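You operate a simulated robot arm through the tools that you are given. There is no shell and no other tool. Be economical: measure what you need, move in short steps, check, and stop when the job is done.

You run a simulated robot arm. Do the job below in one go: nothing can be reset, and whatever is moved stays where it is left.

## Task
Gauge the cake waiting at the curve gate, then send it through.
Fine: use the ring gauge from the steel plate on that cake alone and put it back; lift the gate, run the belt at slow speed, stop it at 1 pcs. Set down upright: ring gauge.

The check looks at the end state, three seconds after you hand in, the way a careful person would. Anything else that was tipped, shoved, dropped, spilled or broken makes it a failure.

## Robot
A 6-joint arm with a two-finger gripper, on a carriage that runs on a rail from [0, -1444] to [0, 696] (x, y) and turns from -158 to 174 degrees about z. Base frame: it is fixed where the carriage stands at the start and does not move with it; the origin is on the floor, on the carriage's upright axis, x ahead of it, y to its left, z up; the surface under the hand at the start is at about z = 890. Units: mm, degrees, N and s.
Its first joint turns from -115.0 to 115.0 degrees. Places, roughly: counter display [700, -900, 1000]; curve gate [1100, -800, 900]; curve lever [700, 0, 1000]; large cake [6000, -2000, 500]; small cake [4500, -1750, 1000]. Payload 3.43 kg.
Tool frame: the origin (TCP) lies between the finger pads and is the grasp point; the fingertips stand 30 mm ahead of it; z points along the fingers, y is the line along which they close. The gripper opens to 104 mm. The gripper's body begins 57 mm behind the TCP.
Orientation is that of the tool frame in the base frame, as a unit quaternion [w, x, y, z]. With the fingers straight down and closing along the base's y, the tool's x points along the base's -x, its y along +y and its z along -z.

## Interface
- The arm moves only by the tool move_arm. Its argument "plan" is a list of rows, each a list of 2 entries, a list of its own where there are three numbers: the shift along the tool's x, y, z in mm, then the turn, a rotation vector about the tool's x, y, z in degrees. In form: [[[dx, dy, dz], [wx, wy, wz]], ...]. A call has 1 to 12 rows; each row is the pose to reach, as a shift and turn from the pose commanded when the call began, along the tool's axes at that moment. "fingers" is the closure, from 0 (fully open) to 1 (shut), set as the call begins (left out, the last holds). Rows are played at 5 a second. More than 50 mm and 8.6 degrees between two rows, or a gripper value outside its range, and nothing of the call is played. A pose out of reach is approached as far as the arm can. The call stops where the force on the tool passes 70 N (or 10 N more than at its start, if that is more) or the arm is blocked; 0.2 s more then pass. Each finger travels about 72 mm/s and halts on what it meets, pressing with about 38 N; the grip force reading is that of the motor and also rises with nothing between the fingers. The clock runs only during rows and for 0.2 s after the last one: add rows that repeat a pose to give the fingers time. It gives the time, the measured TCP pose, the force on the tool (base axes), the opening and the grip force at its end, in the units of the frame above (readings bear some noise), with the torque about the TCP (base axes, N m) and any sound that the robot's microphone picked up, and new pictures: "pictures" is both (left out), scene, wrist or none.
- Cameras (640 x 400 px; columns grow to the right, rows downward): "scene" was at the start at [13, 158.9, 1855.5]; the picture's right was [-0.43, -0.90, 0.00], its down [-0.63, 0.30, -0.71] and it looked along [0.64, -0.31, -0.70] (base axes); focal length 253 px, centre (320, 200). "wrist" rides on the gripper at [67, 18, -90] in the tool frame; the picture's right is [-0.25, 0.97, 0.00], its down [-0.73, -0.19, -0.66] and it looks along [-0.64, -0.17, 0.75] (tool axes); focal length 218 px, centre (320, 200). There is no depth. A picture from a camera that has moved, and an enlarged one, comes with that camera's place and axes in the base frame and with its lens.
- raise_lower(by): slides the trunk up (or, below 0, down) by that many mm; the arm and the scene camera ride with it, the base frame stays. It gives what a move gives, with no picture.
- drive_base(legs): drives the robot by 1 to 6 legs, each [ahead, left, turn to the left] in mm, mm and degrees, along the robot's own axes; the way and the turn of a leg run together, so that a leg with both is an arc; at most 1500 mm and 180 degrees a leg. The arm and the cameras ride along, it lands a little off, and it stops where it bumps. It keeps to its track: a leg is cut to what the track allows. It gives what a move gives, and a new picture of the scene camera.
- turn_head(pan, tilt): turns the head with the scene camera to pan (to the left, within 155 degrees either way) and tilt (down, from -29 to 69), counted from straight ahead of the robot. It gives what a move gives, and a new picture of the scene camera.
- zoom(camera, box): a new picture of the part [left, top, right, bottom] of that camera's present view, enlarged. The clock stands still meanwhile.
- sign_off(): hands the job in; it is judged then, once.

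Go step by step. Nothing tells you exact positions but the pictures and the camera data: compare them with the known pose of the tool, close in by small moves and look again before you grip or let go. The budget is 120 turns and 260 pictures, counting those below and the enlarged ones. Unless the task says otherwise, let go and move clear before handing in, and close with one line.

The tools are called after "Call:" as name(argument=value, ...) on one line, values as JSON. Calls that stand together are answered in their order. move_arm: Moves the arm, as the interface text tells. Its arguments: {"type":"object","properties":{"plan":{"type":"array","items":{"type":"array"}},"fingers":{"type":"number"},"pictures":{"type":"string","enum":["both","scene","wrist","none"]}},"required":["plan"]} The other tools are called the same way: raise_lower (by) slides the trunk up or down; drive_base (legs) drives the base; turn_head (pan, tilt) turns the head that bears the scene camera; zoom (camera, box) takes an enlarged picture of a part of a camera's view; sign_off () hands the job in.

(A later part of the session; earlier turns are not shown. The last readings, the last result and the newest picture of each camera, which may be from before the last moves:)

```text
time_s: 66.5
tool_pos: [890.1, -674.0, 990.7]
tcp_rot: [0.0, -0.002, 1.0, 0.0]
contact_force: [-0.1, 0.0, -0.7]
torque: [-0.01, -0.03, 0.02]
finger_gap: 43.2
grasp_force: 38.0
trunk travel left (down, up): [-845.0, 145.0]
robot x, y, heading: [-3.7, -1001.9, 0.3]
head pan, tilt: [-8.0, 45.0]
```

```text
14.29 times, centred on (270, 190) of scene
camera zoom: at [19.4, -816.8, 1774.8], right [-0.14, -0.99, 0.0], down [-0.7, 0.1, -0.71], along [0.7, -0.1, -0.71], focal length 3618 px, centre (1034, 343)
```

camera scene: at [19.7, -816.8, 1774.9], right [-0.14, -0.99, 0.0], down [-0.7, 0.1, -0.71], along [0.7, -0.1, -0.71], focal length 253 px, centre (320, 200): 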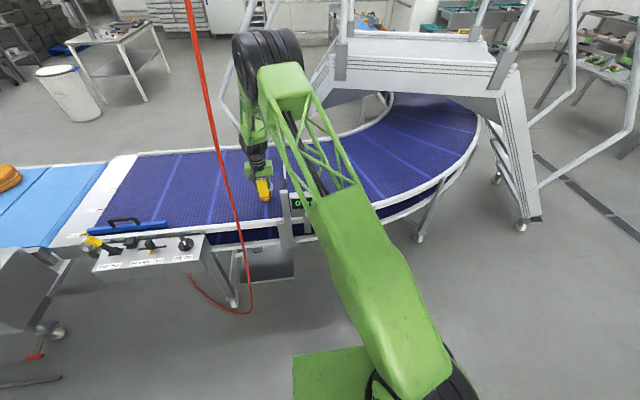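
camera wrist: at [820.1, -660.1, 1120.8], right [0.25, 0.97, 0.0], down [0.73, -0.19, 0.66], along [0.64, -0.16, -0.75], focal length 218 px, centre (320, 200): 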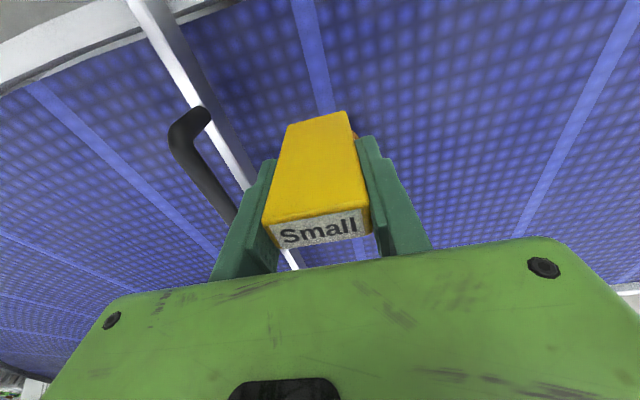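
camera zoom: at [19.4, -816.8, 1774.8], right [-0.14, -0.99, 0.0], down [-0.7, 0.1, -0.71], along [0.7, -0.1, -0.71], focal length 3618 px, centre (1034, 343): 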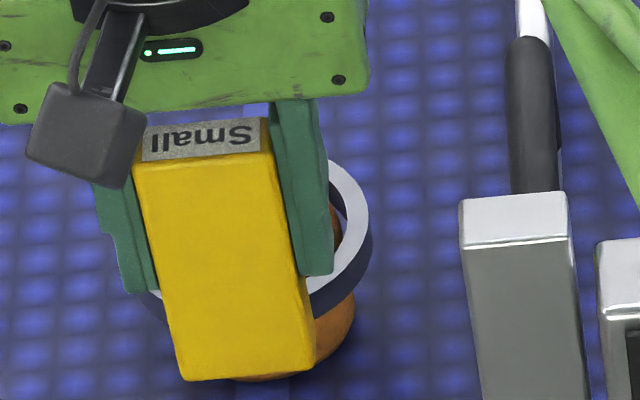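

The ring is over the cake with no force. Lower further.

Call:
move_arm(plan=[[[0, 0, 4], [0, 0, 0]], [[0, 0, 8], [0, 0, 0]], [[0, 0, 12], [0, 0, 0]], [[0, 0, 12], [0, 0, 0]]], pictures="none")

Call:
move_arm(plan=[[[0, 0, 4], [0, 0, 0]], [[0, 0, 8], [0, 0, 0]], [[0, 0, 12], [0, 0, 0]], [[0, 0, 12], [0, 0, 0]]], pictures="both")

Call:
zoom(camera="scene", box=[256, 176, 284, 204])

```text
time_s: 67.5
tool_pos: [892.2, -673.9, 977.7]
tcp_rot: [0.0, -0.002, 1.0, 0.0]
contact_force: [0.1, 0.4, -0.7]
torque: [0.02, 0.04, -0.01]
finger_gap: 43.0
grasp_force: 38.2
trunk travel left (down, up): [-845.0, 145.0]
robot x, y, heading: [-0.8, -1002.1, 0.5]
head pan, tilt: [-8.0, 45.0]
```

```text
time_s: 68.5
tool_pos: [890.8, -673.6, 968.4]
tcp_rot: [0.0, -0.002, 1.0, 0.0]
contact_force: [-0.1, -0.1, -0.6]
torque: [-0.02, 0.01, -0.02]
finger_gap: 43.1
grasp_force: 37.3
trunk travel left (down, up): [-845.0, 145.0]
robot x, y, heading: [-1.3, -998.9, 0.0]
head pan, tilt: [-8.0, 45.0]
camera scene: at [19.4, -816.8, 1774.8], right [-0.14, -0.99, 0.0], down [-0.7, 0.1, -0.71], along [0.7, -0.1, -0.71], focal length 253 px, centre (320, 200)
camera wrist: at [824.0, -656.4, 1056.8], right [0.25, 0.97, 0.0], down [0.73, -0.19, 0.66], along [0.64, -0.16, -0.75], focal length 218 px, centre (320, 200)
```

scene: 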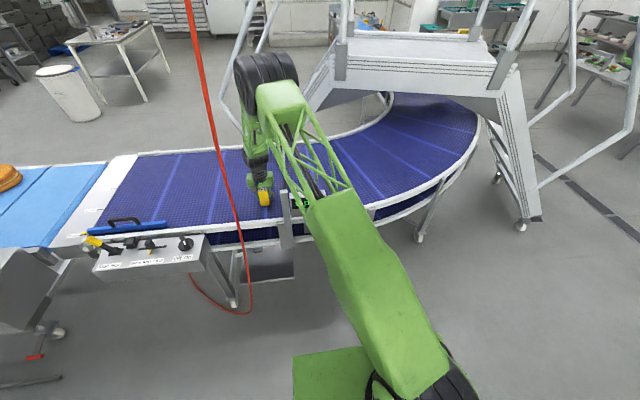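
wrist: 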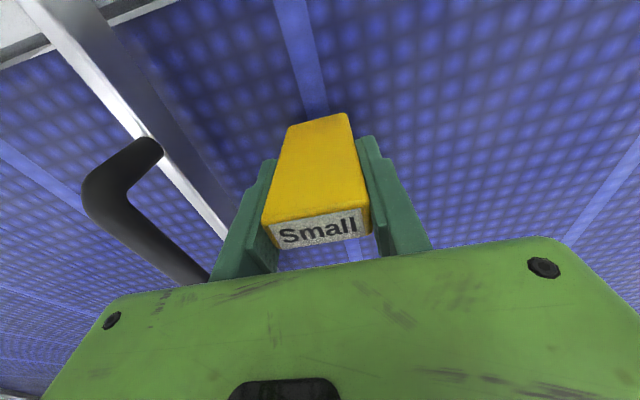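

```text
14.29 times, centred on (270, 190) of scene
camera zoom: at [19.4, -816.8, 1774.8], right [-0.14, -0.99, 0.0], down [-0.7, 0.1, -0.71], along [0.7, -0.1, -0.71], focal length 3618 px, centre (1034, 343)
```

zoom: 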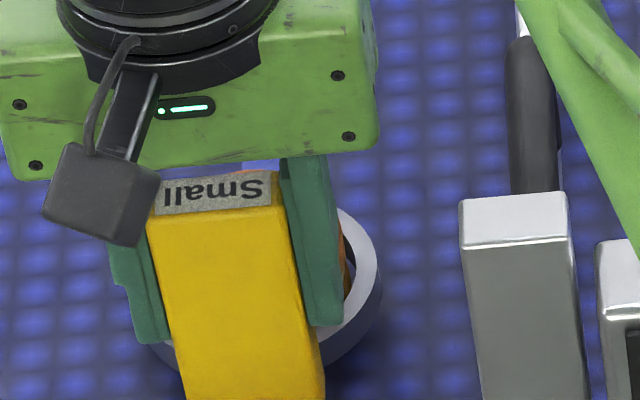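

The ring is around the cake, almost at belt level, so the gauging is done. Lift straight up.

Call:
move_arm(plan=[[[0, 0, 0], [0, 0, 0]], [[0, 0, -15], [0, 0, 0]], [[0, 0, -30], [0, 0, 0]], [[0, 0, -50], [0, 0, 0]], [[0, 0, -80], [0, 0, 0]], [[0, 0, -125], [0, 0, 0]], [[0, 0, -170], [0, 0, 0]], [[0, 0, -215], [0, 0, 0]], [[0, 0, -260], [0, 0, 0]], [[0, 0, -280], [0, 0, 0]], [[0, 0, -280], [0, 0, 0]]], pictures="both")

Call:
zoom(camera="scene", box=[224, 130, 320, 230])

```text
time_s: 70.9
tool_pos: [891.5, -674.0, 1247.8]
tcp_rot: [0.0, -0.001, 1.0, 0.001]
contact_force: [-0.1, -0.2, -1.2]
torque: [-0.01, 0.02, 0.01]
finger_gap: 43.0
grasp_force: 38.5
trunk travel left (down, up): [-845.0, 145.0]
robot x, y, heading: [-1.6, -996.8, -0.1]
head pan, tilt: [-8.0, 45.0]
camera scene: at [19.5, -816.8, 1774.8], right [-0.14, -0.99, 0.0], down [-0.7, 0.1, -0.71], along [0.7, -0.1, -0.71], focal length 253 px, centre (320, 200)
camera wrist: at [823.8, -656.4, 1337.2], right [0.25, 0.97, 0.0], down [0.73, -0.19, 0.66], along [0.64, -0.16, -0.75], focal length 218 px, centre (320, 200)
```

scene: 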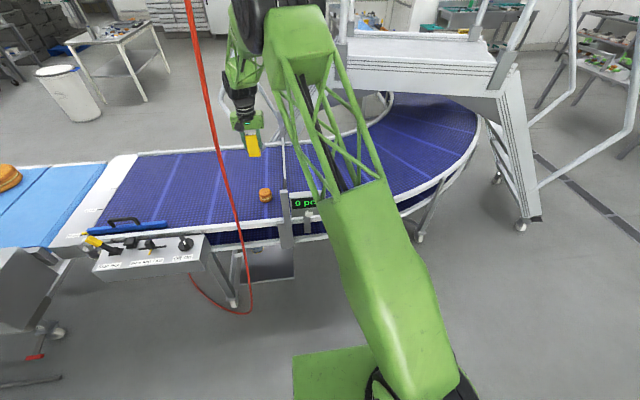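
wrist: 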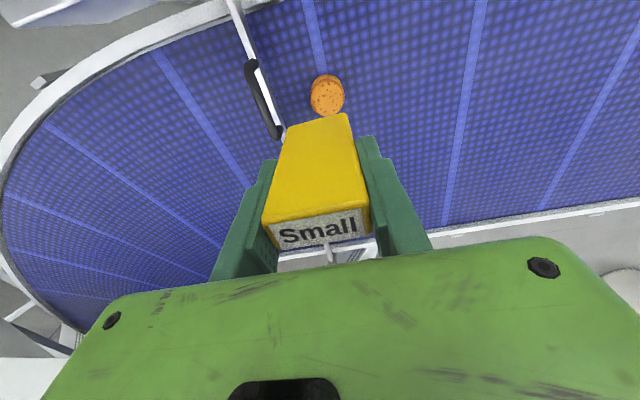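

```text
4.00 times, centred on (272, 180) of scene
camera zoom: at [19.5, -816.8, 1774.8], right [-0.14, -0.99, 0.0], down [-0.7, 0.1, -0.71], along [0.7, -0.1, -0.71], focal length 1013 px, centre (512, 280)
```

zoom: 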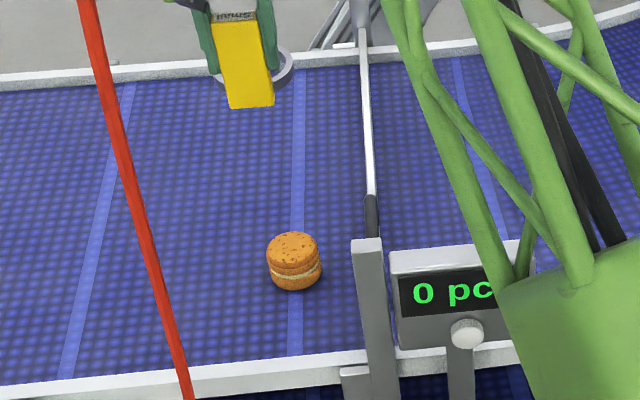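

Cake undisturbed. Now retrace the path back past the cable with the arm folded.

Call:
move_arm(plan=[[[41, -16, 0], [0, 0, 0]], [[86, -31, 0], [0, 0, 0]], [[131, -44, 0], [0, 0, 0]], [[176, -58, 0], [0, 0, 0]], [[221, -74, 0], [0, 0, 0]], [[266, -91, 0], [0, 0, 0]], [[311, -111, 0], [0, 0, 0]], [[351, -136, 0], [0, 0, 0]], [[381, -99, 0], [0, 0, 0]], [[411, -61, 0], [0, 0, 0]], [[446, -26, 0], [0, 0, 0]], [[481, 6, 0], [0, 0, 0]]], pictures="none")

Call:
move_arm(plan=[[[20, 30, 20], [0, 0, 0]], [[20, 30, 60], [0, 0, 0]], [[20, 30, 100], [0, 0, 0]], [[20, 30, 100], [0, 0, 0]]], pictures="scene")

```text
time_s: 73.5
tool_pos: [414.6, -673.1, 1251.8]
tcp_rot: [0.0, 0.002, 1.0, 0.0]
contact_force: [-0.1, 0.1, -1.6]
torque: [-0.04, -0.03, 0.01]
finger_gap: 42.9
grasp_force: 38.0
trunk travel left (down, up): [-845.0, 145.0]
robot x, y, heading: [3.0, -1000.7, 0.2]
head pan, tilt: [-8.0, 45.0]
```

```text
time_s: 74.5
tool_pos: [388.6, -638.2, 1141.2]
tcp_rot: [0.001, -0.003, 1.0, 0.001]
contact_force: [0.4, 0.0, 0.2]
torque: [0.02, 0.01, 0.01]
finger_gap: 43.0
grasp_force: 37.9
trunk travel left (down, up): [-845.0, 145.0]
robot x, y, heading: [0.6, -1001.7, 0.2]
head pan, tilt: [-8.0, 45.0]
camera scene: at [19.8, -816.5, 1764.4], right [-0.14, -0.99, 0.0], down [-0.7, 0.1, -0.71], along [0.7, -0.1, -0.71], focal length 253 px, centre (320, 200)
```

scene: 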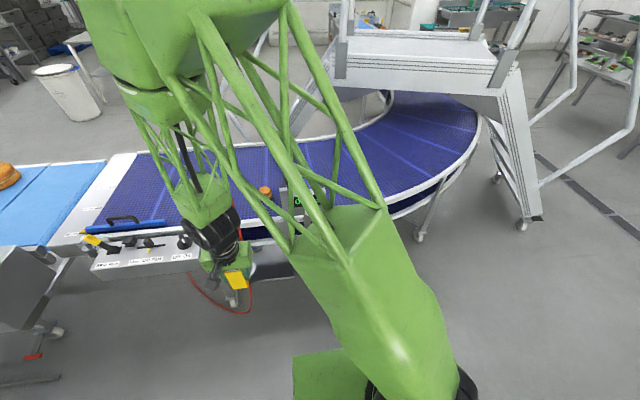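

Folded. Drive back north.

Call:
drive_base(legs=[[0, 600, 0]])

Call:
drive_base(legs=[[0, 586, 0]])

```text
time_s: 78.0
tool_pos: [394.6, -47.1, 1151.8]
tcp_rot: [-0.001, 0.003, 1.0, 0.0]
contact_force: [-0.8, 0.1, -0.2]
torque: [0.01, -0.02, 0.01]
finger_gap: 43.2
grasp_force: 38.4
trunk travel left (down, up): [-845.0, 145.0]
robot x, y, heading: [-0.1, -403.5, -0.3]
head pan, tilt: [-8.0, 45.0]
camera scene: at [21.3, -220.4, 1775.5], right [-0.15, -0.99, 0.0], down [-0.7, 0.1, -0.71], along [0.7, -0.1, -0.71], focal length 253 px, centre (320, 200)
```

scene: 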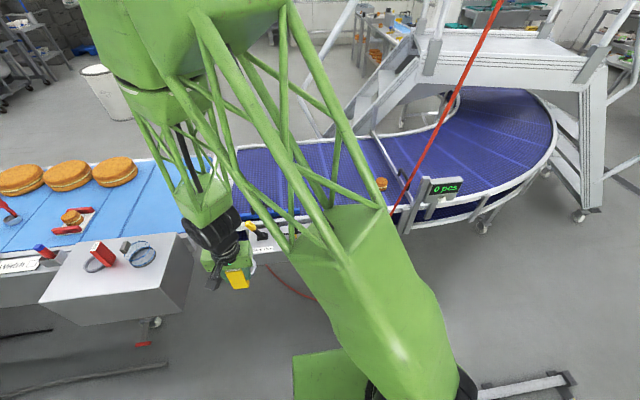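

```text
time_s: 81.6
tool_pos: [393.5, 548.5, 1149.4]
tcp_rot: [0.0, 0.003, 1.0, 0.0]
contact_force: [0.0, -0.5, -1.6]
torque: [-0.01, 0.01, 0.05]
finger_gap: 42.9
grasp_force: 38.4
trunk travel left (down, up): [-845.0, 145.0]
robot x, y, heading: [-1.8, 192.9, -0.4]
head pan, tilt: [-8.0, 45.0]
camera scene: at [21.1, 375.1, 1774.8], right [-0.15, -0.99, 0.0], down [-0.7, 0.1, -0.71], along [0.7, -0.1, -0.71], focal length 253 px, centre (320, 200)
```

scene: 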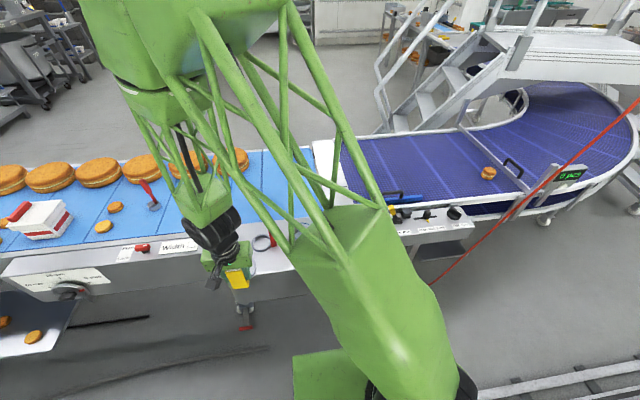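

Swing the arm back to point ahead.

Call:
move_arm(plan=[[[-30, -38, 0], [0, 0, 0]], [[-60, -76, 0], [0, 0, 0]], [[-85, -116, 0], [0, 0, 0]], [[-110, -156, 0], [0, 0, 0]], [[-130, -201, 0], [0, 0, 0]], [[-145, -246, 0], [0, 0, 0]], [[-160, -291, 0], [0, 0, 0]], [[-176, -336, 0], [0, 0, 0]], [[-208, -370, 0], [0, 0, 0]], [[-250, -388, 0], [0, 0, 0]], [[-298, -388, 0], [0, 0, 0]], [[-346, -388, 0], [0, 0, 0]]], pictures="none")

Call:
move_arm(plan=[[[-40, 0, 0], [0, 0, 0]], [[-80, 0, 0], [0, 0, 0]], [[-120, 0, 0], [0, 0, 0]], [[-120, 0, 0], [0, 0, 0]]], pictures="both")

```text
time_s: 84.2
tool_pos: [739.7, 160.9, 1148.7]
tcp_rot: [0.001, 0.003, 1.0, 0.0]
contact_force: [-0.1, 0.0, -0.6]
torque: [0.01, 0.01, 0.03]
finger_gap: 43.1
grasp_force: 37.9
trunk travel left (down, up): [-845.0, 145.0]
robot x, y, heading: [-2.2, 194.3, -0.3]
head pan, tilt: [-8.0, 45.0]
```

```text
time_s: 85.2
tool_pos: [855.7, 159.9, 1147.8]
tcp_rot: [-0.001, 0.003, 1.0, 0.0]
contact_force: [0.0, -0.7, -0.9]
torque: [0.0, 0.03, -0.03]
finger_gap: 42.9
grasp_force: 38.3
trunk travel left (down, up): [-845.0, 145.0]
robot x, y, heading: [-5.5, 191.7, -0.4]
head pan, tilt: [-8.0, 45.0]
camera scene: at [21.9, 375.0, 1774.8], right [-0.15, -0.99, 0.0], down [-0.7, 0.1, -0.71], along [0.7, -0.1, -0.71], focal length 253 px, centre (320, 200)
camera wrist: at [789.3, 177.2, 1236.3], right [0.26, 0.97, 0.0], down [0.73, -0.19, 0.66], along [0.63, -0.17, -0.75], focal length 218 px, centre (320, 200)
```

scene: 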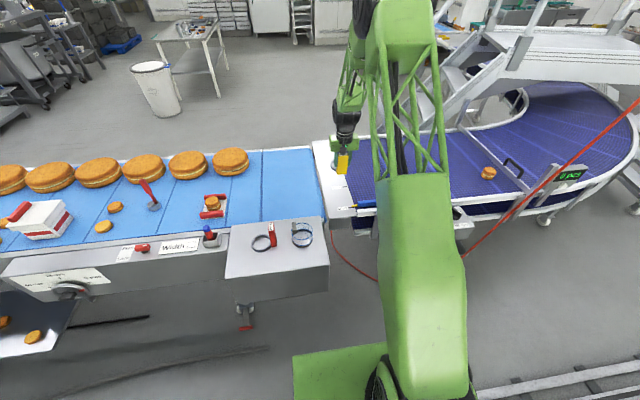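
wrist: 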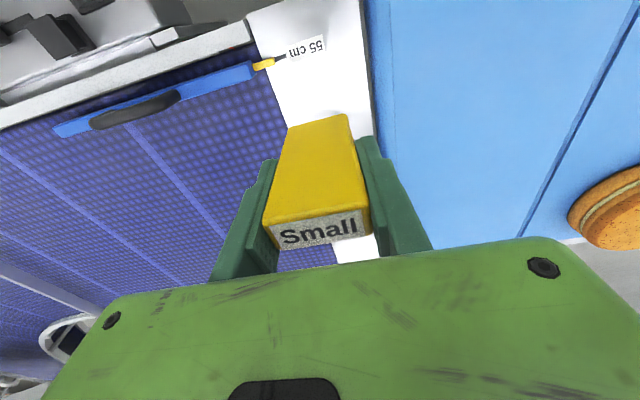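

Move over the original spot at z≈1120 and compare the 40 cm mark with the earlier picture.

Call:
move_arm(plan=[[[-40, -1, 0], [0, 0, 0]], [[-80, -2, 10], [0, 0, 0]], [[-109, -2, 28], [0, 0, 0]], [[-109, -2, 28], [0, 0, 0]]], pictures="wrist")

```text
time_s: 86.2
tool_pos: [965.7, 154.7, 1119.2]
tcp_rot: [0.0, 0.004, 1.0, 0.001]
contact_force: [0.6, -0.7, -0.9]
torque: [0.01, 0.02, -0.02]
finger_gap: 43.3
grasp_force: 38.3
trunk travel left (down, up): [-845.0, 145.0]
robot x, y, heading: [1.4, 193.3, -0.5]
head pan, tilt: [-8.0, 45.0]
camera wrist: at [898.1, 172.8, 1209.1], right [0.26, 0.97, 0.0], down [0.73, -0.19, 0.66], along [0.63, -0.17, -0.75], focal length 218 px, centre (320, 200)
```

wrist: 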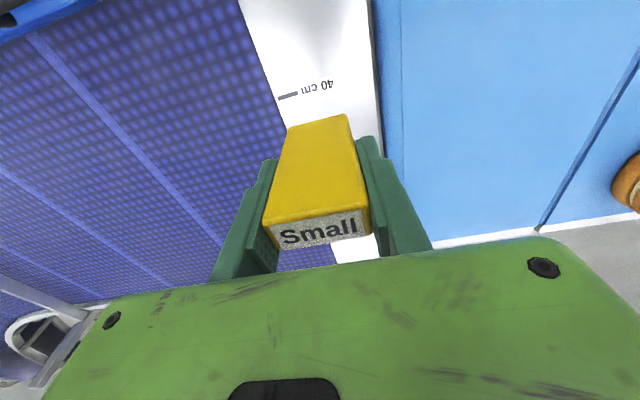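

Matches the original view within 2 mm. Descend.

Call:
move_arm(plan=[[[0, 2, 40], [0, 0, 0]], [[0, 2, 80], [0, 0, 0]], [[0, 2, 120], [0, 0, 0]], [[0, 2, 148], [0, 0, 0]], [[0, 2, 152], [0, 0, 0]], [[0, 2, 152], [0, 0, 0]]], pictures="none")

Call:
move_arm(plan=[[[0, 0, 2], [0, 0, 0]], [[0, 0, 4], [0, 0, 0]], [[0, 0, 6], [0, 0, 0]], [[0, 0, 6], [0, 0, 0]]], pictures="wrist")

```text
time_s: 87.6
tool_pos: [964.6, 157.9, 969.7]
tcp_rot: [0.0, 0.003, 1.0, 0.0]
contact_force: [-0.3, 0.5, -0.9]
torque: [0.03, -0.02, -0.02]
finger_gap: 43.0
grasp_force: 37.7
trunk travel left (down, up): [-845.0, 145.0]
robot x, y, heading: [-0.5, 191.8, -0.5]
head pan, tilt: [-8.0, 45.0]
```

```text
time_s: 88.6
tool_pos: [965.2, 157.5, 963.9]
tcp_rot: [0.0, 0.002, 1.0, 0.0]
contact_force: [-0.2, -0.4, -0.2]
torque: [0.0, 0.01, 0.03]
finger_gap: 43.4
grasp_force: 37.9
trunk travel left (down, up): [-845.0, 145.0]
robot x, y, heading: [0.8, 192.8, -0.5]
head pan, tilt: [-8.0, 45.0]
camera wrist: at [898.6, 175.7, 1053.2], right [0.26, 0.97, 0.0], down [0.73, -0.19, 0.66], along [0.63, -0.17, -0.75], focal length 218 px, centre (320, 200)
```

wrist: 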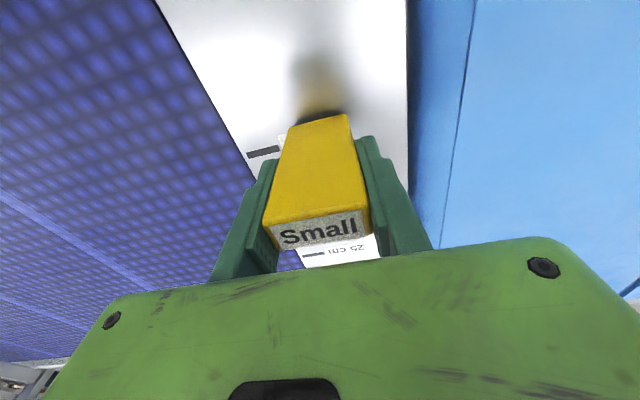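

Still in the air. Continue down in small steps until there is light contact.

Call:
move_arm(plan=[[[0, 0, 2], [0, 0, 0]], [[0, 0, 3], [0, 0, 0]], [[0, 0, 4], [0, 0, 0]], [[0, 0, 4], [0, 0, 0]]], pictures="none")

Call:
move_arm(plan=[[[0, 0, 1], [0, 0, 0]], [[0, 0, 2], [0, 0, 0]], [[0, 0, 2], [0, 0, 0]]], pictures="none")

```text
time_s: 89.6
tool_pos: [965.5, 157.1, 959.7]
tcp_rot: [0.0, 0.002, 1.0, 0.0]
contact_force: [-0.7, -0.2, -1.1]
torque: [-0.05, 0.0, 0.02]
finger_gap: 43.1
grasp_force: 38.4
trunk travel left (down, up): [-845.0, 145.0]
robot x, y, heading: [-3.6, 190.9, -0.3]
head pan, tilt: [-8.0, 45.0]
```

```text
time_s: 90.4
tool_pos: [967.4, 157.9, 957.6]
tcp_rot: [0.0, 0.003, 1.0, 0.0]
contact_force: [-0.7, 1.0, -0.8]
torque: [0.03, -0.01, -0.02]
finger_gap: 43.2
grasp_force: 37.9
trunk travel left (down, up): [-845.0, 145.0]
robot x, y, heading: [-0.8, 194.0, -0.3]
head pan, tilt: [-8.0, 45.0]
```

Call:
move_arm(plan=[[[0, 0, 1], [0, 0, 0]], [[0, 0, 2], [0, 0, 0]], [[0, 0, 2], [0, 0, 0]]], pictures="none")

Call:
zoom(camera="wrist", box=[230, 60, 390, 160])

```text
time_s: 91.2
tool_pos: [967.1, 157.2, 957.9]
tcp_rot: [0.0, 0.003, 1.0, -0.001]
contact_force: [-1.4, -1.7, 7.7]
torque: [-0.11, 0.22, 0.03]
finger_gap: 42.6
grasp_force: 37.8
trunk travel left (down, up): [-845.0, 145.0]
robot x, y, heading: [3.7, 193.4, -0.5]
head pan, tilt: [-8.0, 45.0]
```

```text
4.00 times, centred on (310, 110) of wrist
camera zoom: at [899.2, 175.5, 1046.0], right [0.26, 0.97, 0.0], down [0.73, -0.2, 0.66], along [0.64, -0.17, -0.75], focal length 873 px, centre (360, 560)
```

zoom: 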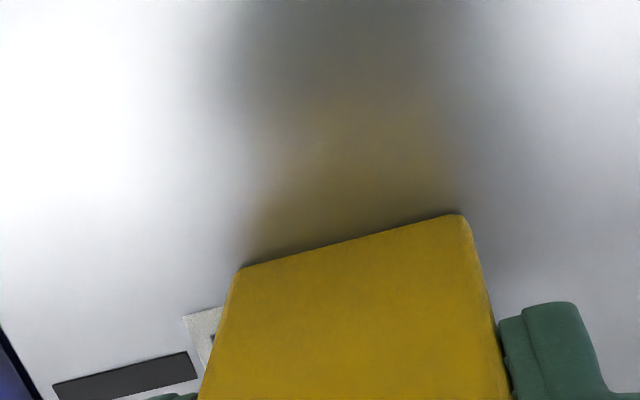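

Light contact at 7.7 N. Release and go straight up.

Call:
move_arm(plan=[[[0, 0, -0.5], [0, 0, 0]], [[0, 0, -0.5], [0, 0, 0]], [[0, 0, -0.5], [0, 0, 0]], [[0, 0, -0.5], [0, 0, 0]], [[0, 0, -0.5], [0, 0, 0]]], fingers=0, pictures="none")

Call:
move_arm(plan=[[[0, 0, -30], [0, 0, 0]], [[0, 0, -70], [0, 0, 0]], [[0, 0, -110], [0, 0, 0]], [[40, 0, -130], [0, 0, 0]], [[80, 0, -150], [0, 0, 0]], [[120, 0, -170], [0, 0, 0]], [[120, 0, -170], [0, 0, 0]]], pictures="both")

```text
time_s: 92.4
tool_pos: [966.6, 158.1, 957.2]
tcp_rot: [0.0, 0.003, 1.0, 0.001]
contact_force: [-0.2, -0.1, 0.8]
torque: [0.03, -0.04, 0.0]
finger_gap: 104.2
grasp_force: 0.1
trunk travel left (down, up): [-845.0, 145.0]
robot x, y, heading: [-4.2, 192.2, -0.3]
head pan, tilt: [-8.0, 45.0]
```

```text
time_s: 94.0
tool_pos: [845.6, 156.9, 1126.8]
tcp_rot: [0.0, 0.003, 1.0, 0.0]
contact_force: [0.3, 0.2, -0.1]
torque: [-0.01, -0.03, 0.0]
finger_gap: 104.2
grasp_force: 0.0
trunk travel left (down, up): [-845.0, 145.0]
robot x, y, heading: [0.9, 195.5, -0.5]
head pan, tilt: [-8.0, 45.0]
camera scene: at [20.0, 374.9, 1774.8], right [-0.15, -0.99, 0.0], down [-0.7, 0.1, -0.71], along [0.7, -0.1, -0.71], focal length 253 px, centre (320, 200)
camera wrist: at [779.1, 175.6, 1215.0], right [0.26, 0.97, 0.0], down [0.73, -0.19, 0.66], along [0.64, -0.17, -0.75], focal length 218 px, centre (320, 200)
```

scene: 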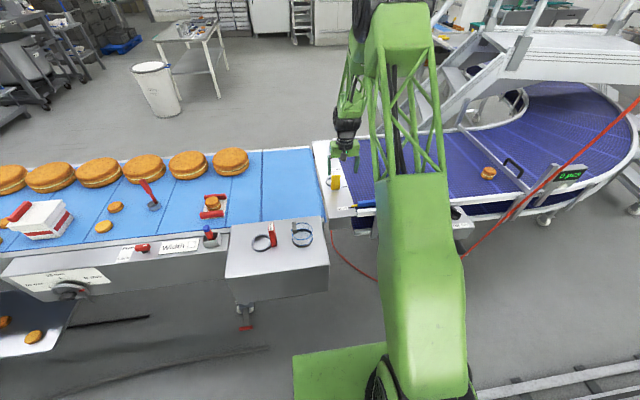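
wrist: 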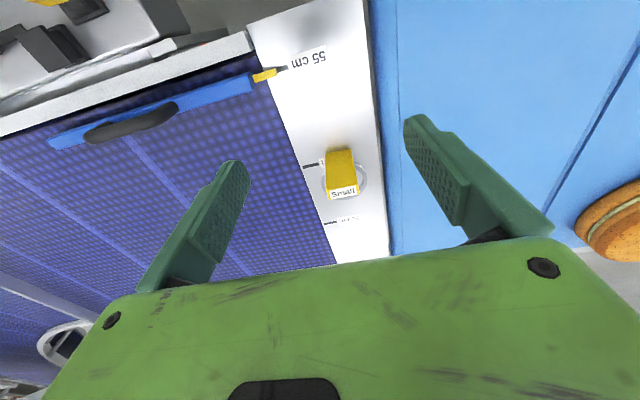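

The gauge is back upright on its spot. Next is the gate: fold again and drive south past the cable.

Call:
move_arm(plan=[[[45, 0, -10], [0, 0, 0]], [[90, 0, -15], [0, 0, 0]], [[135, 0, -20], [0, 0, 0]], [[180, 0, -20], [0, 0, 0]], [[225, 5, -20], [0, 0, 0]], [[258, 35, -20], [0, 0, 0]], [[278, 78, -20], [0, 0, 0]], [[293, 123, -20], [0, 0, 0]], [[308, 168, -20], [0, 0, 0]], [[326, 212, -20], [0, 0, 0]], [[350, 253, -20], [0, 0, 0]], [[378, 293, -20], [0, 0, 0]]], pictures="none")

Call:
move_arm(plan=[[[30, 38, 0], [0, 0, 0]], [[60, 76, 0], [0, 0, 0]], [[76, 98, 0], [0, 0, 0]], [[76, 98, 0], [0, 0, 0]]], pictures="none")

Call:
drive_base(legs=[[0, -600, 0], [0, -592, 0]])

```text
time_s: 96.6
tool_pos: [471.1, 451.8, 1147.3]
tcp_rot: [0.0, 0.005, 1.0, 0.0]
contact_force: [0.5, 1.0, -0.3]
torque: [-0.04, -0.01, 0.0]
finger_gap: 104.0
grasp_force: 0.2
trunk travel left (down, up): [-845.0, 145.0]
robot x, y, heading: [1.2, 191.1, -0.4]
head pan, tilt: [-8.0, 45.0]
```

```text
time_s: 97.6
tool_pos: [394.3, 551.8, 1143.8]
tcp_rot: [0.0, 0.003, 1.0, 0.0]
contact_force: [-0.3, 0.0, 0.6]
torque: [0.02, -0.01, 0.01]
finger_gap: 103.9
grasp_force: 0.0
trunk travel left (down, up): [-845.0, 145.0]
robot x, y, heading: [2.1, 194.0, -0.4]
head pan, tilt: [-8.0, 45.0]
```

```text
time_s: 104.0
tool_pos: [400.1, -601.4, 1144.4]
tcp_rot: [0.0, 0.009, 1.0, 0.0]
contact_force: [0.3, -0.5, 0.0]
torque: [-0.01, -0.01, 0.0]
finger_gap: 104.1
grasp_force: 0.2
trunk travel left (down, up): [-845.0, 145.0]
robot x, y, heading: [-0.1, -953.8, -1.0]
head pan, tilt: [-8.0, 45.0]
camera scene: at [23.2, -772.7, 1774.8], right [-0.16, -0.99, 0.0], down [-0.7, 0.11, -0.71], along [0.7, -0.11, -0.71], focal length 253 px, centre (320, 200)
```

scene: 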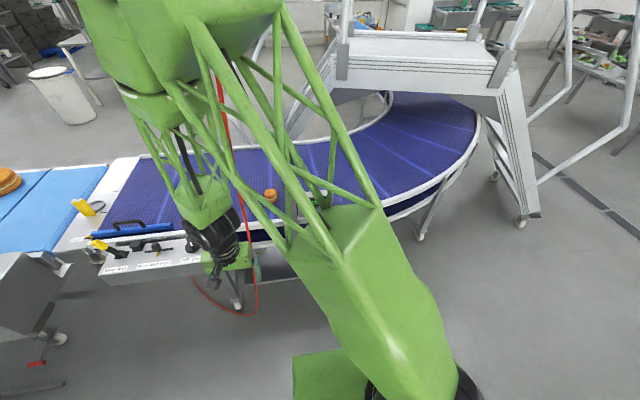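

Call:
drive_base(legs=[[0, -50, 0.8]])

Call:
move_arm(plan=[[[-25, -35, -10], [0, 0, 0]], [[-55, -73, -20], [0, 0, 0]], [[-80, -114, -30], [0, 0, 0]], [[-100, -158, -40], [0, 0, 0]], [[-120, -203, -60], [0, 0, 0]], [[-160, -195, -80], [0, 0, 0]], [[-203, -187, -80], [0, 0, 0]], [[-246, -179, -80], [0, 0, 0]], [[-289, -171, -80], [0, 0, 0]], [[-332, -163, -80], [0, 0, 0]], [[-375, -155, -80], [0, 0, 0]], [[-375, -155, -80], [0, 0, 0]]], pictures="both")

```text
time_s: 105.0
tool_pos: [394.6, -645.6, 1145.0]
tcp_rot: [0.0, 0.001, 1.0, 0.0]
contact_force: [-0.3, -0.4, -0.4]
torque: [0.01, 0.02, 0.0]
finger_gap: 104.1
grasp_force: 0.1
trunk travel left (down, up): [-845.0, 145.0]
robot x, y, heading: [-0.2, -1005.3, -0.2]
head pan, tilt: [-8.0, 45.0]
camera scene: at [20.5, -822.7, 1774.9], right [-0.14, -0.99, 0.0], down [-0.7, 0.1, -0.71], along [0.7, -0.1, -0.71], focal length 253 px, centre (320, 200)
```

scene: 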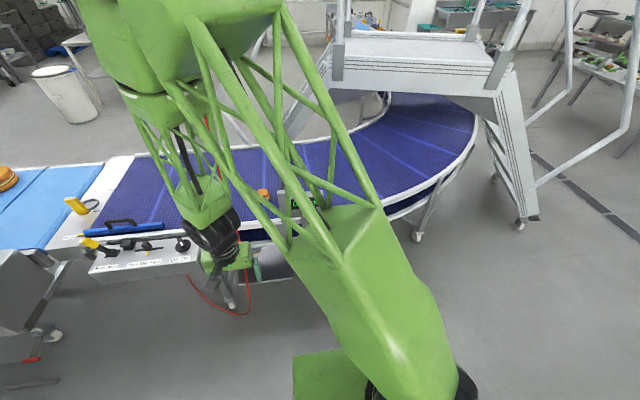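

```text
refused: row 5 steps farther than a row can; nothing moved
```

Call:
zoom(camera="scene", box=[50, 180, 114, 230])

Call:
move_arm(plan=[[[-25, -35, -15], [0, 0, 0]], [[-53, -70, -30], [0, 0, 0]], [[-80, -108, -45], [0, 0, 0]], [[-100, -148, -60], [0, 0, 0]], [[-120, -188, -75], [0, 0, 0]], [[-160, -182, -85], [0, 0, 0]], [[-203, -176, -85], [0, 0, 0]], [[-246, -170, -85], [0, 0, 0]], [[-289, -164, -85], [0, 0, 0]], [[-332, -158, -85], [0, 0, 0]], [[-375, -150, -85], [0, 0, 0]], [[-375, -150, -85], [0, 0, 0]]], pictures="both")

```text
8.00 times, centred on (82, 205) of scene
camera zoom: at [20.5, -822.7, 1774.9], right [-0.14, -0.99, 0.0], down [-0.7, 0.1, -0.71], along [0.7, -0.1, -0.71], focal length 2026 px, centre (2224, 160)
```

zoom: 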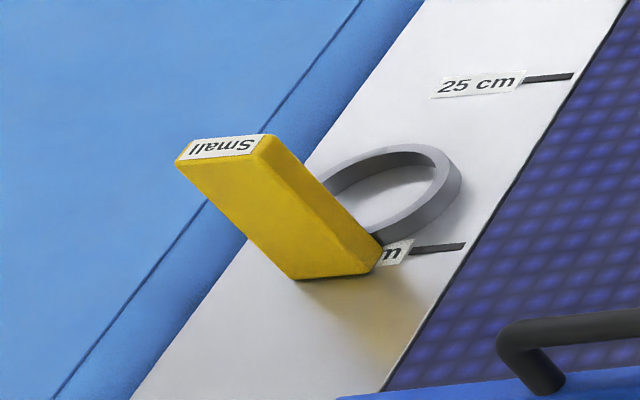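

```text
time_s: 107.5
tool_pos: [769.6, -795.2, 1227.3]
tcp_rot: [0.0, 0.002, 1.0, 0.0]
contact_force: [-0.5, -0.2, 0.6]
torque: [-0.01, 0.03, -0.01]
finger_gap: 104.0
grasp_force: 0.1
trunk travel left (down, up): [-845.0, 145.0]
robot x, y, heading: [-3.6, -1002.4, -0.4]
head pan, tilt: [-8.0, 45.0]
camera scene: at [21.2, -822.1, 1774.9], right [-0.14, -0.99, 0.0], down [-0.7, 0.1, -0.71], along [0.7, -0.1, -0.71], focal length 253 px, centre (320, 200)
camera wrist: at [703.2, -776.4, 1316.0], right [0.26, 0.97, 0.0], down [0.73, -0.19, 0.66], along [0.63, -0.17, -0.75], focal length 218 px, centre (320, 200)
```

scene: 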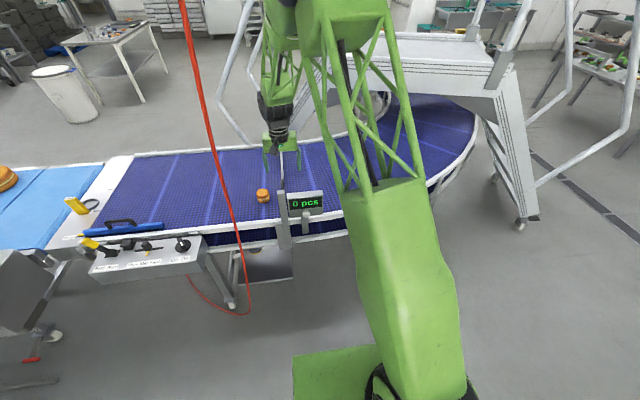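
wrist: 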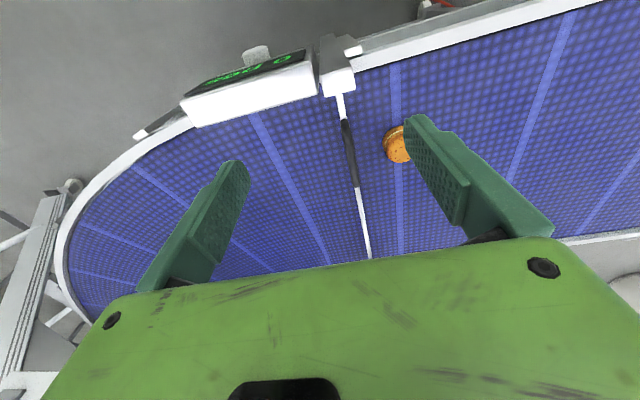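

The gauge's lean is just wide-angle perspective, so it is upright. Zoom on the gate.

Call:
zoom(camera="wrist", box=[300, 30, 460, 230])

Call:
zoom(camera="scene", box=[240, 80, 340, 240])

```text
2.00 times, centred on (380, 130) of wrist
camera zoom: at [703.2, -776.4, 1316.0], right [0.26, 0.97, 0.0], down [0.73, -0.19, 0.66], along [0.63, -0.17, -0.75], focal length 436 px, centre (200, 340)
```

zoom: 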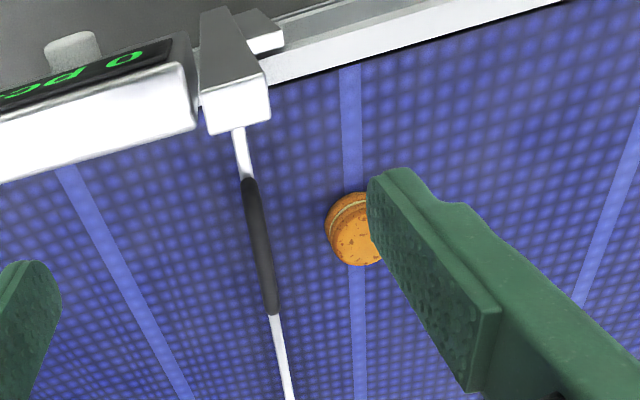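

```text
2.50 times, centred on (290, 160) of scene
camera zoom: at [21.2, -822.1, 1774.9], right [-0.14, -0.99, 0.0], down [-0.7, 0.1, -0.71], along [0.7, -0.1, -0.71], focal length 633 px, centre (395, 300)
```

zoom: 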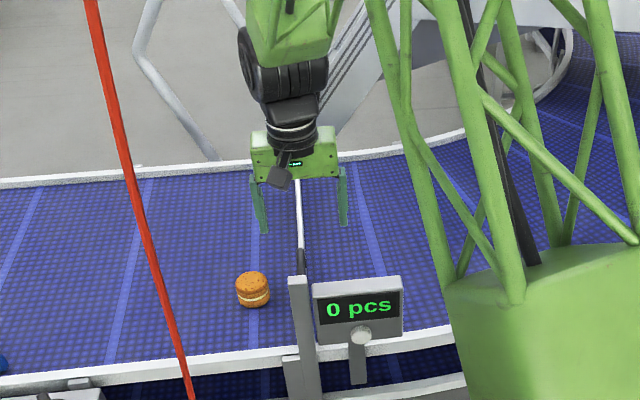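

Handle bar runs along x from about 837 to 973 at y≈-775. Move above its centre with fingers open and look again.

Call:
move_arm(plan=[[[-45, 7, 0], [0, 0, 0]], [[-90, 14, 0], [0, 0, 0]], [[-135, 20, 0], [0, 0, 0]], [[-135, 20, 45], [0, 0, 0]], [[-135, 20, 90], [0, 0, 0]], [[-135, 20, 135], [0, 0, 0]], [[-135, 20, 175], [0, 0, 0]], [[-135, 20, 205], [0, 0, 0]], [[-135, 20, 205], [0, 0, 0]]], pictures="both")

Call:
zoom(camera="scene", box=[256, 150, 320, 220])

```text
time_s: 109.5
tool_pos: [906.5, -780.1, 1022.7]
tcp_rot: [0.0, 0.001, 1.0, 0.0]
contact_force: [0.2, -0.2, 0.4]
torque: [-0.01, 0.05, -0.03]
finger_gap: 104.1
grasp_force: 0.1
trunk travel left (down, up): [-845.0, 145.0]
robot x, y, heading: [-1.2, -1007.7, -0.2]
head pan, tilt: [-8.0, 45.0]
camera scene: at [20.9, -822.2, 1774.9], right [-0.14, -0.99, 0.0], down [-0.7, 0.1, -0.71], along [0.7, -0.1, -0.71], focal length 253 px, centre (320, 200)
camera wrist: at [839.1, -762.3, 1111.7], right [0.26, 0.97, 0.0], down [0.73, -0.19, 0.66], along [0.63, -0.17, -0.75], focal length 218 px, centre (320, 200)
```

scene: 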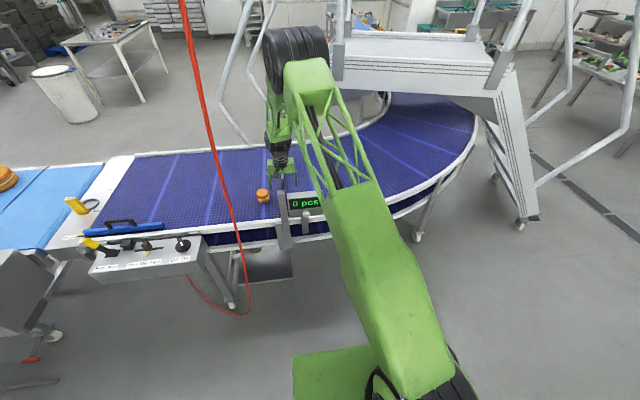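
wrist: 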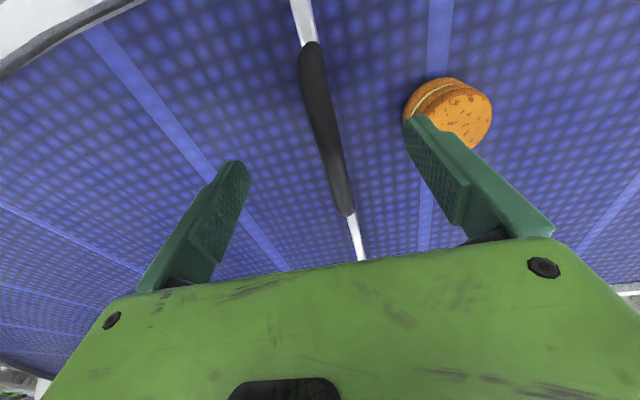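

```text
5.71 times, centred on (288, 185) of scene
camera zoom: at [20.9, -822.2, 1774.9], right [-0.14, -0.99, 0.0], down [-0.7, 0.1, -0.71], along [0.7, -0.1, -0.71], focal length 1447 px, centre (503, 286)
```

zoom: 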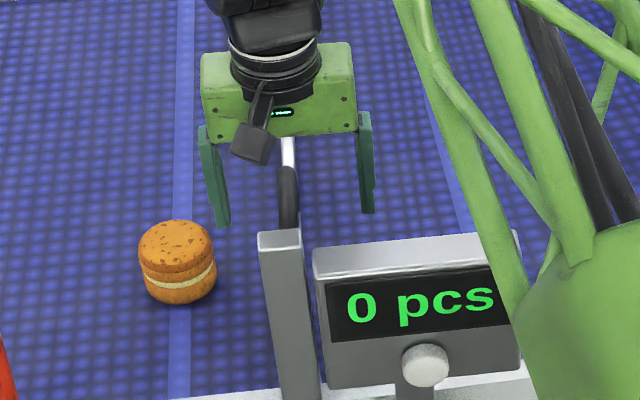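

Handle bar at about z≈974, y≈-774. Shift 6 mm, descend 40 mm and close on the bar.

Call:
move_arm(plan=[[[4, 6, 0], [0, 0, 0]], [[4, 6, 20], [0, 0, 0]], [[4, 6, 40], [0, 0, 0]], [[4, 6, 40], [0, 0, 0]]], pictures="wrist")

Call:
zoom(camera="scene", box=[256, 150, 320, 220])

```text
time_s: 110.5
tool_pos: [901.9, -772.1, 984.8]
tcp_rot: [0.001, 0.001, 1.0, 0.0]
contact_force: [0.5, -0.8, 0.5]
torque: [0.02, 0.0, 0.02]
finger_gap: 104.0
grasp_force: 0.1
trunk travel left (down, up): [-845.0, 145.0]
robot x, y, heading: [-1.0, -1005.0, -0.3]
head pan, tilt: [-8.0, 45.0]
camera wrist: at [835.1, -754.0, 1073.9], right [0.26, 0.97, 0.0], down [0.73, -0.19, 0.66], along [0.64, -0.17, -0.75], focal length 218 px, centre (320, 200)
```

wrist: 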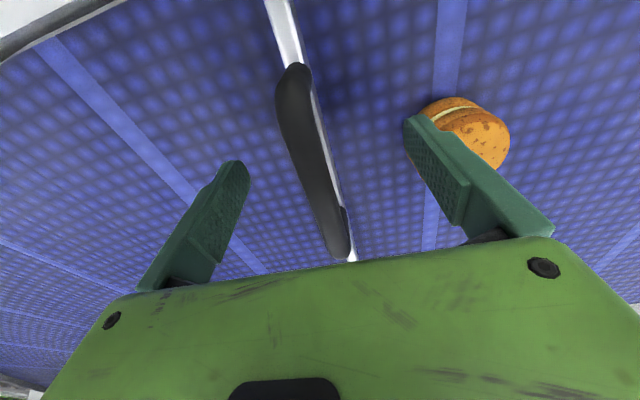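

```text
5.71 times, centred on (288, 185) of scene
camera zoom: at [20.8, -822.2, 1774.9], right [-0.14, -0.99, 0.0], down [-0.7, 0.1, -0.71], along [0.7, -0.1, -0.71], focal length 1447 px, centre (503, 286)
```

zoom: 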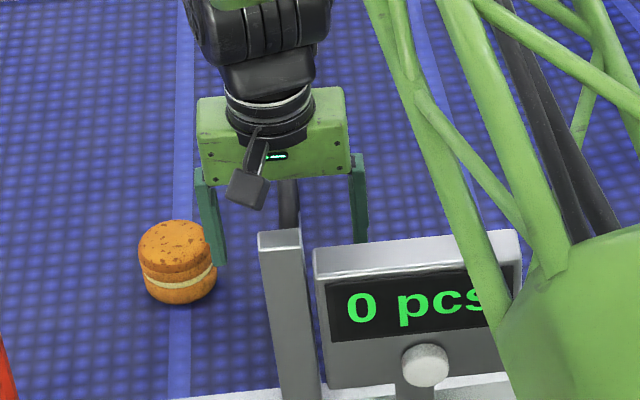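

The bar is centred between the fingers. Close.

Call:
move_arm(plan=[[[0, 0, 0], [0, 0, 0]], [[0, 0, 0], [0, 0, 0]], [[0, 0, 0], [0, 0, 0]], [[0, 0, 0], [0, 0, 0]], [[0, 0, 0], [0, 0, 0]], [[0, 0, 0], [0, 0, 0]], [[0, 0, 0], [0, 0, 0]]], fingers=1, pictures="wrist")

```text
time_s: 112.2
tool_pos: [903.3, -773.8, 985.1]
tcp_rot: [-0.001, 0.002, 1.0, 0.0]
contact_force: [-4.8, -15.6, -7.6]
torque: [-0.1, 0.06, 0.19]
finger_gap: 15.5
grasp_force: 45.0
trunk travel left (down, up): [-845.0, 145.0]
robot x, y, heading: [-2.5, -998.8, 0.1]
head pan, tilt: [-8.0, 45.0]
camera wrist: at [835.1, -755.6, 1073.6], right [0.26, 0.97, 0.0], down [0.73, -0.19, 0.66], along [0.63, -0.17, -0.75], focal length 218 px, centre (320, 200)
```

wrist: 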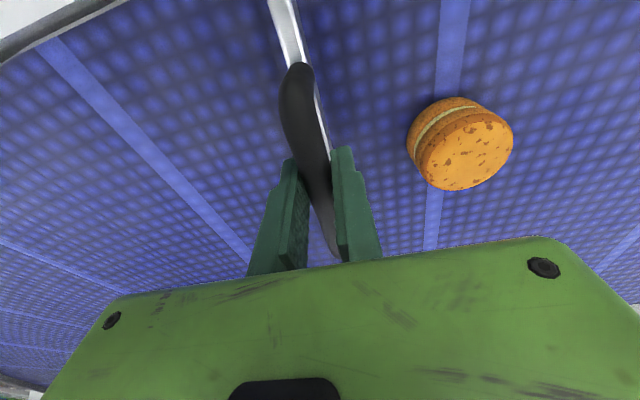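

Gripped at 15.5 mm. Relieve the side force and lift a little.

Call:
move_arm(plan=[[[0, -1.5, -5], [0, 0, 0]], [[0, -1.5, -15], [0, 0, 0]], [[0, -1.5, -30], [0, 0, 0]], [[0, -1.5, -30], [0, 0, 0]]], pictures="wrist")

Call:
zoom(camera="scene", box=[240, 110, 340, 230])

```text
time_s: 113.2
tool_pos: [902.0, -773.7, 1015.3]
tcp_rot: [0.001, 0.001, 1.0, 0.001]
contact_force: [11.3, -15.3, 2.9]
torque: [-0.07, -1.26, 0.16]
finger_gap: 15.3
grasp_force: 45.1
trunk travel left (down, up): [-845.0, 145.0]
robot x, y, heading: [1.2, -1008.9, -0.3]
head pan, tilt: [-8.0, 45.0]
camera wrist: at [834.7, -755.7, 1103.9], right [0.26, 0.97, 0.0], down [0.73, -0.19, 0.66], along [0.64, -0.17, -0.75], focal length 218 px, centre (320, 200)
```

wrist: 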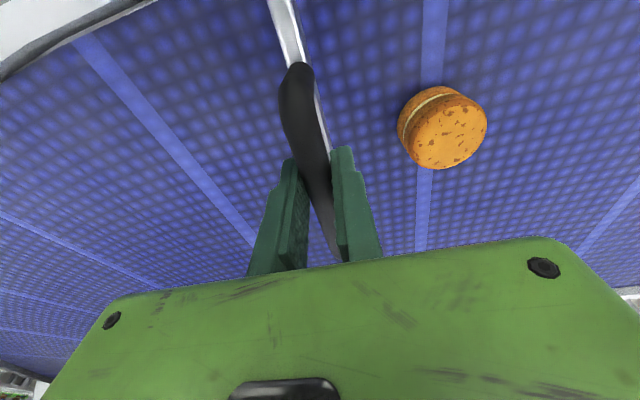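

```text
3.33 times, centred on (290, 170) of scene
camera zoom: at [21.1, -823.3, 1775.1], right [-0.14, -0.99, 0.0], down [-0.7, 0.1, -0.71], along [0.7, -0.1, -0.71], focal length 844 px, centre (420, 300)
```

zoom: 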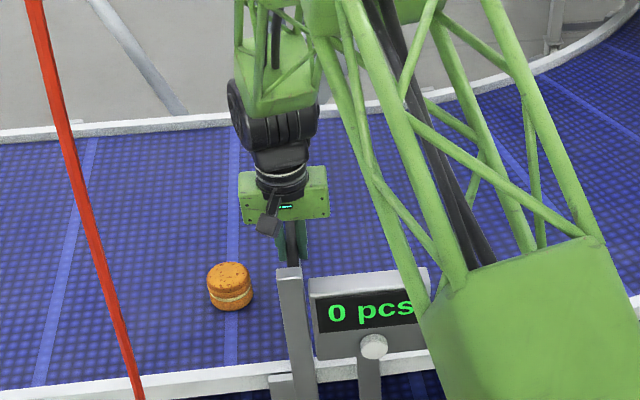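

Call:
move_arm(plan=[[[0, -2, -10], [0, 0, 0]], [[0, -2, -20], [0, 0, 0]], [[0, -2, -30], [0, 0, 0]], [[0, -2, -30], [0, 0, 0]]], pictures="both")

```text
time_s: 114.2
tool_pos: [901.8, -773.2, 1042.3]
tcp_rot: [0.0, 0.001, 1.0, 0.0]
contact_force: [30.6, -1.9, -2.6]
torque: [0.05, -0.81, 0.15]
finger_gap: 15.4
grasp_force: 45.1
trunk travel left (down, up): [-845.0, 145.0]
robot x, y, heading: [-3.4, -1006.5, -0.4]
head pan, tilt: [-8.0, 45.0]
camera scene: at [22.8, -822.2, 1774.9], right [-0.14, -0.99, 0.0], down [-0.7, 0.1, -0.71], along [0.7, -0.1, -0.71], focal length 253 px, centre (320, 200)
camera wrist: at [834.6, -755.7, 1131.1], right [0.25, 0.97, 0.0], down [0.73, -0.19, 0.66], along [0.64, -0.17, -0.75], focal length 218 px, centre (320, 200)
```

scene: 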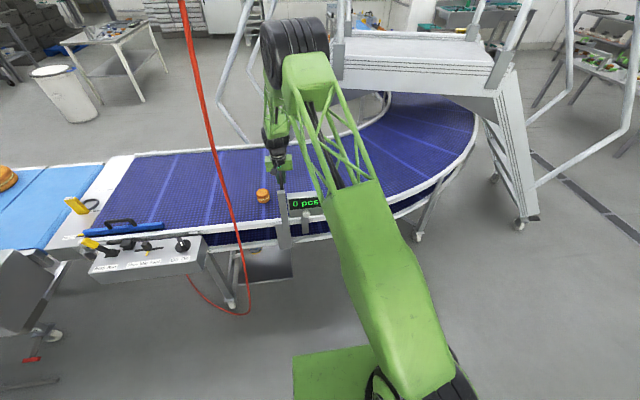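
wrist: 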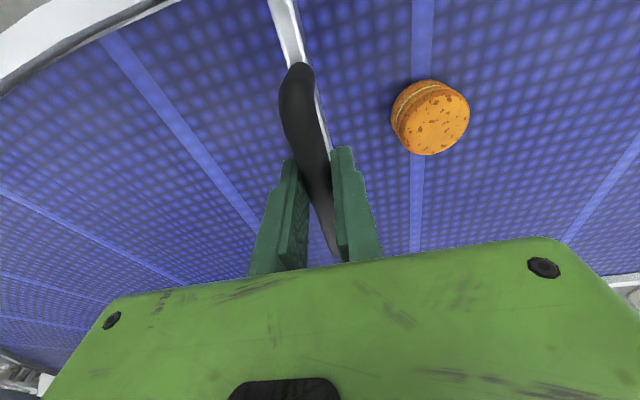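

Call:
zoom(camera="scene", box=[256, 120, 328, 210])

Call:
turn_head(pan=20, tilt=40)

Call:
zoom(camera="wrist", box=[220, 0, 400, 260])

```text
4.44 times, centred on (292, 165) of scene
camera zoom: at [22.8, -822.2, 1774.9], right [-0.14, -0.99, 0.0], down [-0.7, 0.1, -0.71], along [0.7, -0.1, -0.71], focal length 1126 px, centre (444, 356)
```

zoom: 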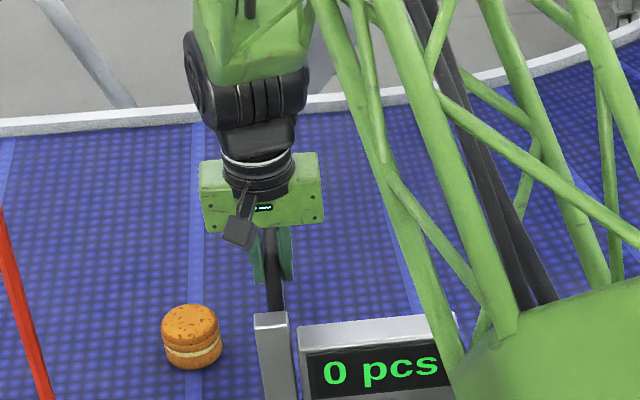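

```text
time_s: 115.1
tool_pos: [901.3, -773.7, 1041.9]
tcp_rot: [0.0, 0.001, 1.0, 0.0]
contact_force: [37.6, 5.4, 3.9]
torque: [0.02, -0.33, 0.13]
finger_gap: 15.6
grasp_force: 44.9
trunk travel left (down, up): [-845.0, 145.0]
robot x, y, heading: [-0.1, -1006.8, -0.2]
head pan, tilt: [20.0, 40.0]
camera scene: at [22.3, -781.5, 1782.1], right [0.34, -0.94, 0.0], down [-0.61, -0.22, -0.77], along [0.72, 0.26, -0.64], focal length 253 px, centre (320, 200)
```

scene: 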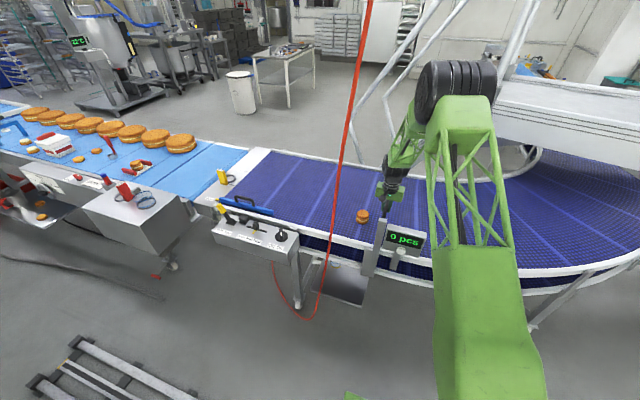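

```text
1.54 times, centred on (310, 130) of wrist
camera zoom: at [834.4, -755.7, 1130.8], right [0.26, 0.97, 0.0], down [0.73, -0.19, 0.66], along [0.64, -0.17, -0.75], focal length 336 px, centre (335, 308)
```

zoom: 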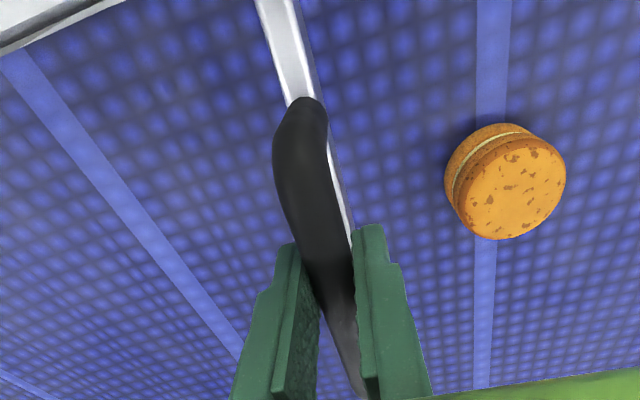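

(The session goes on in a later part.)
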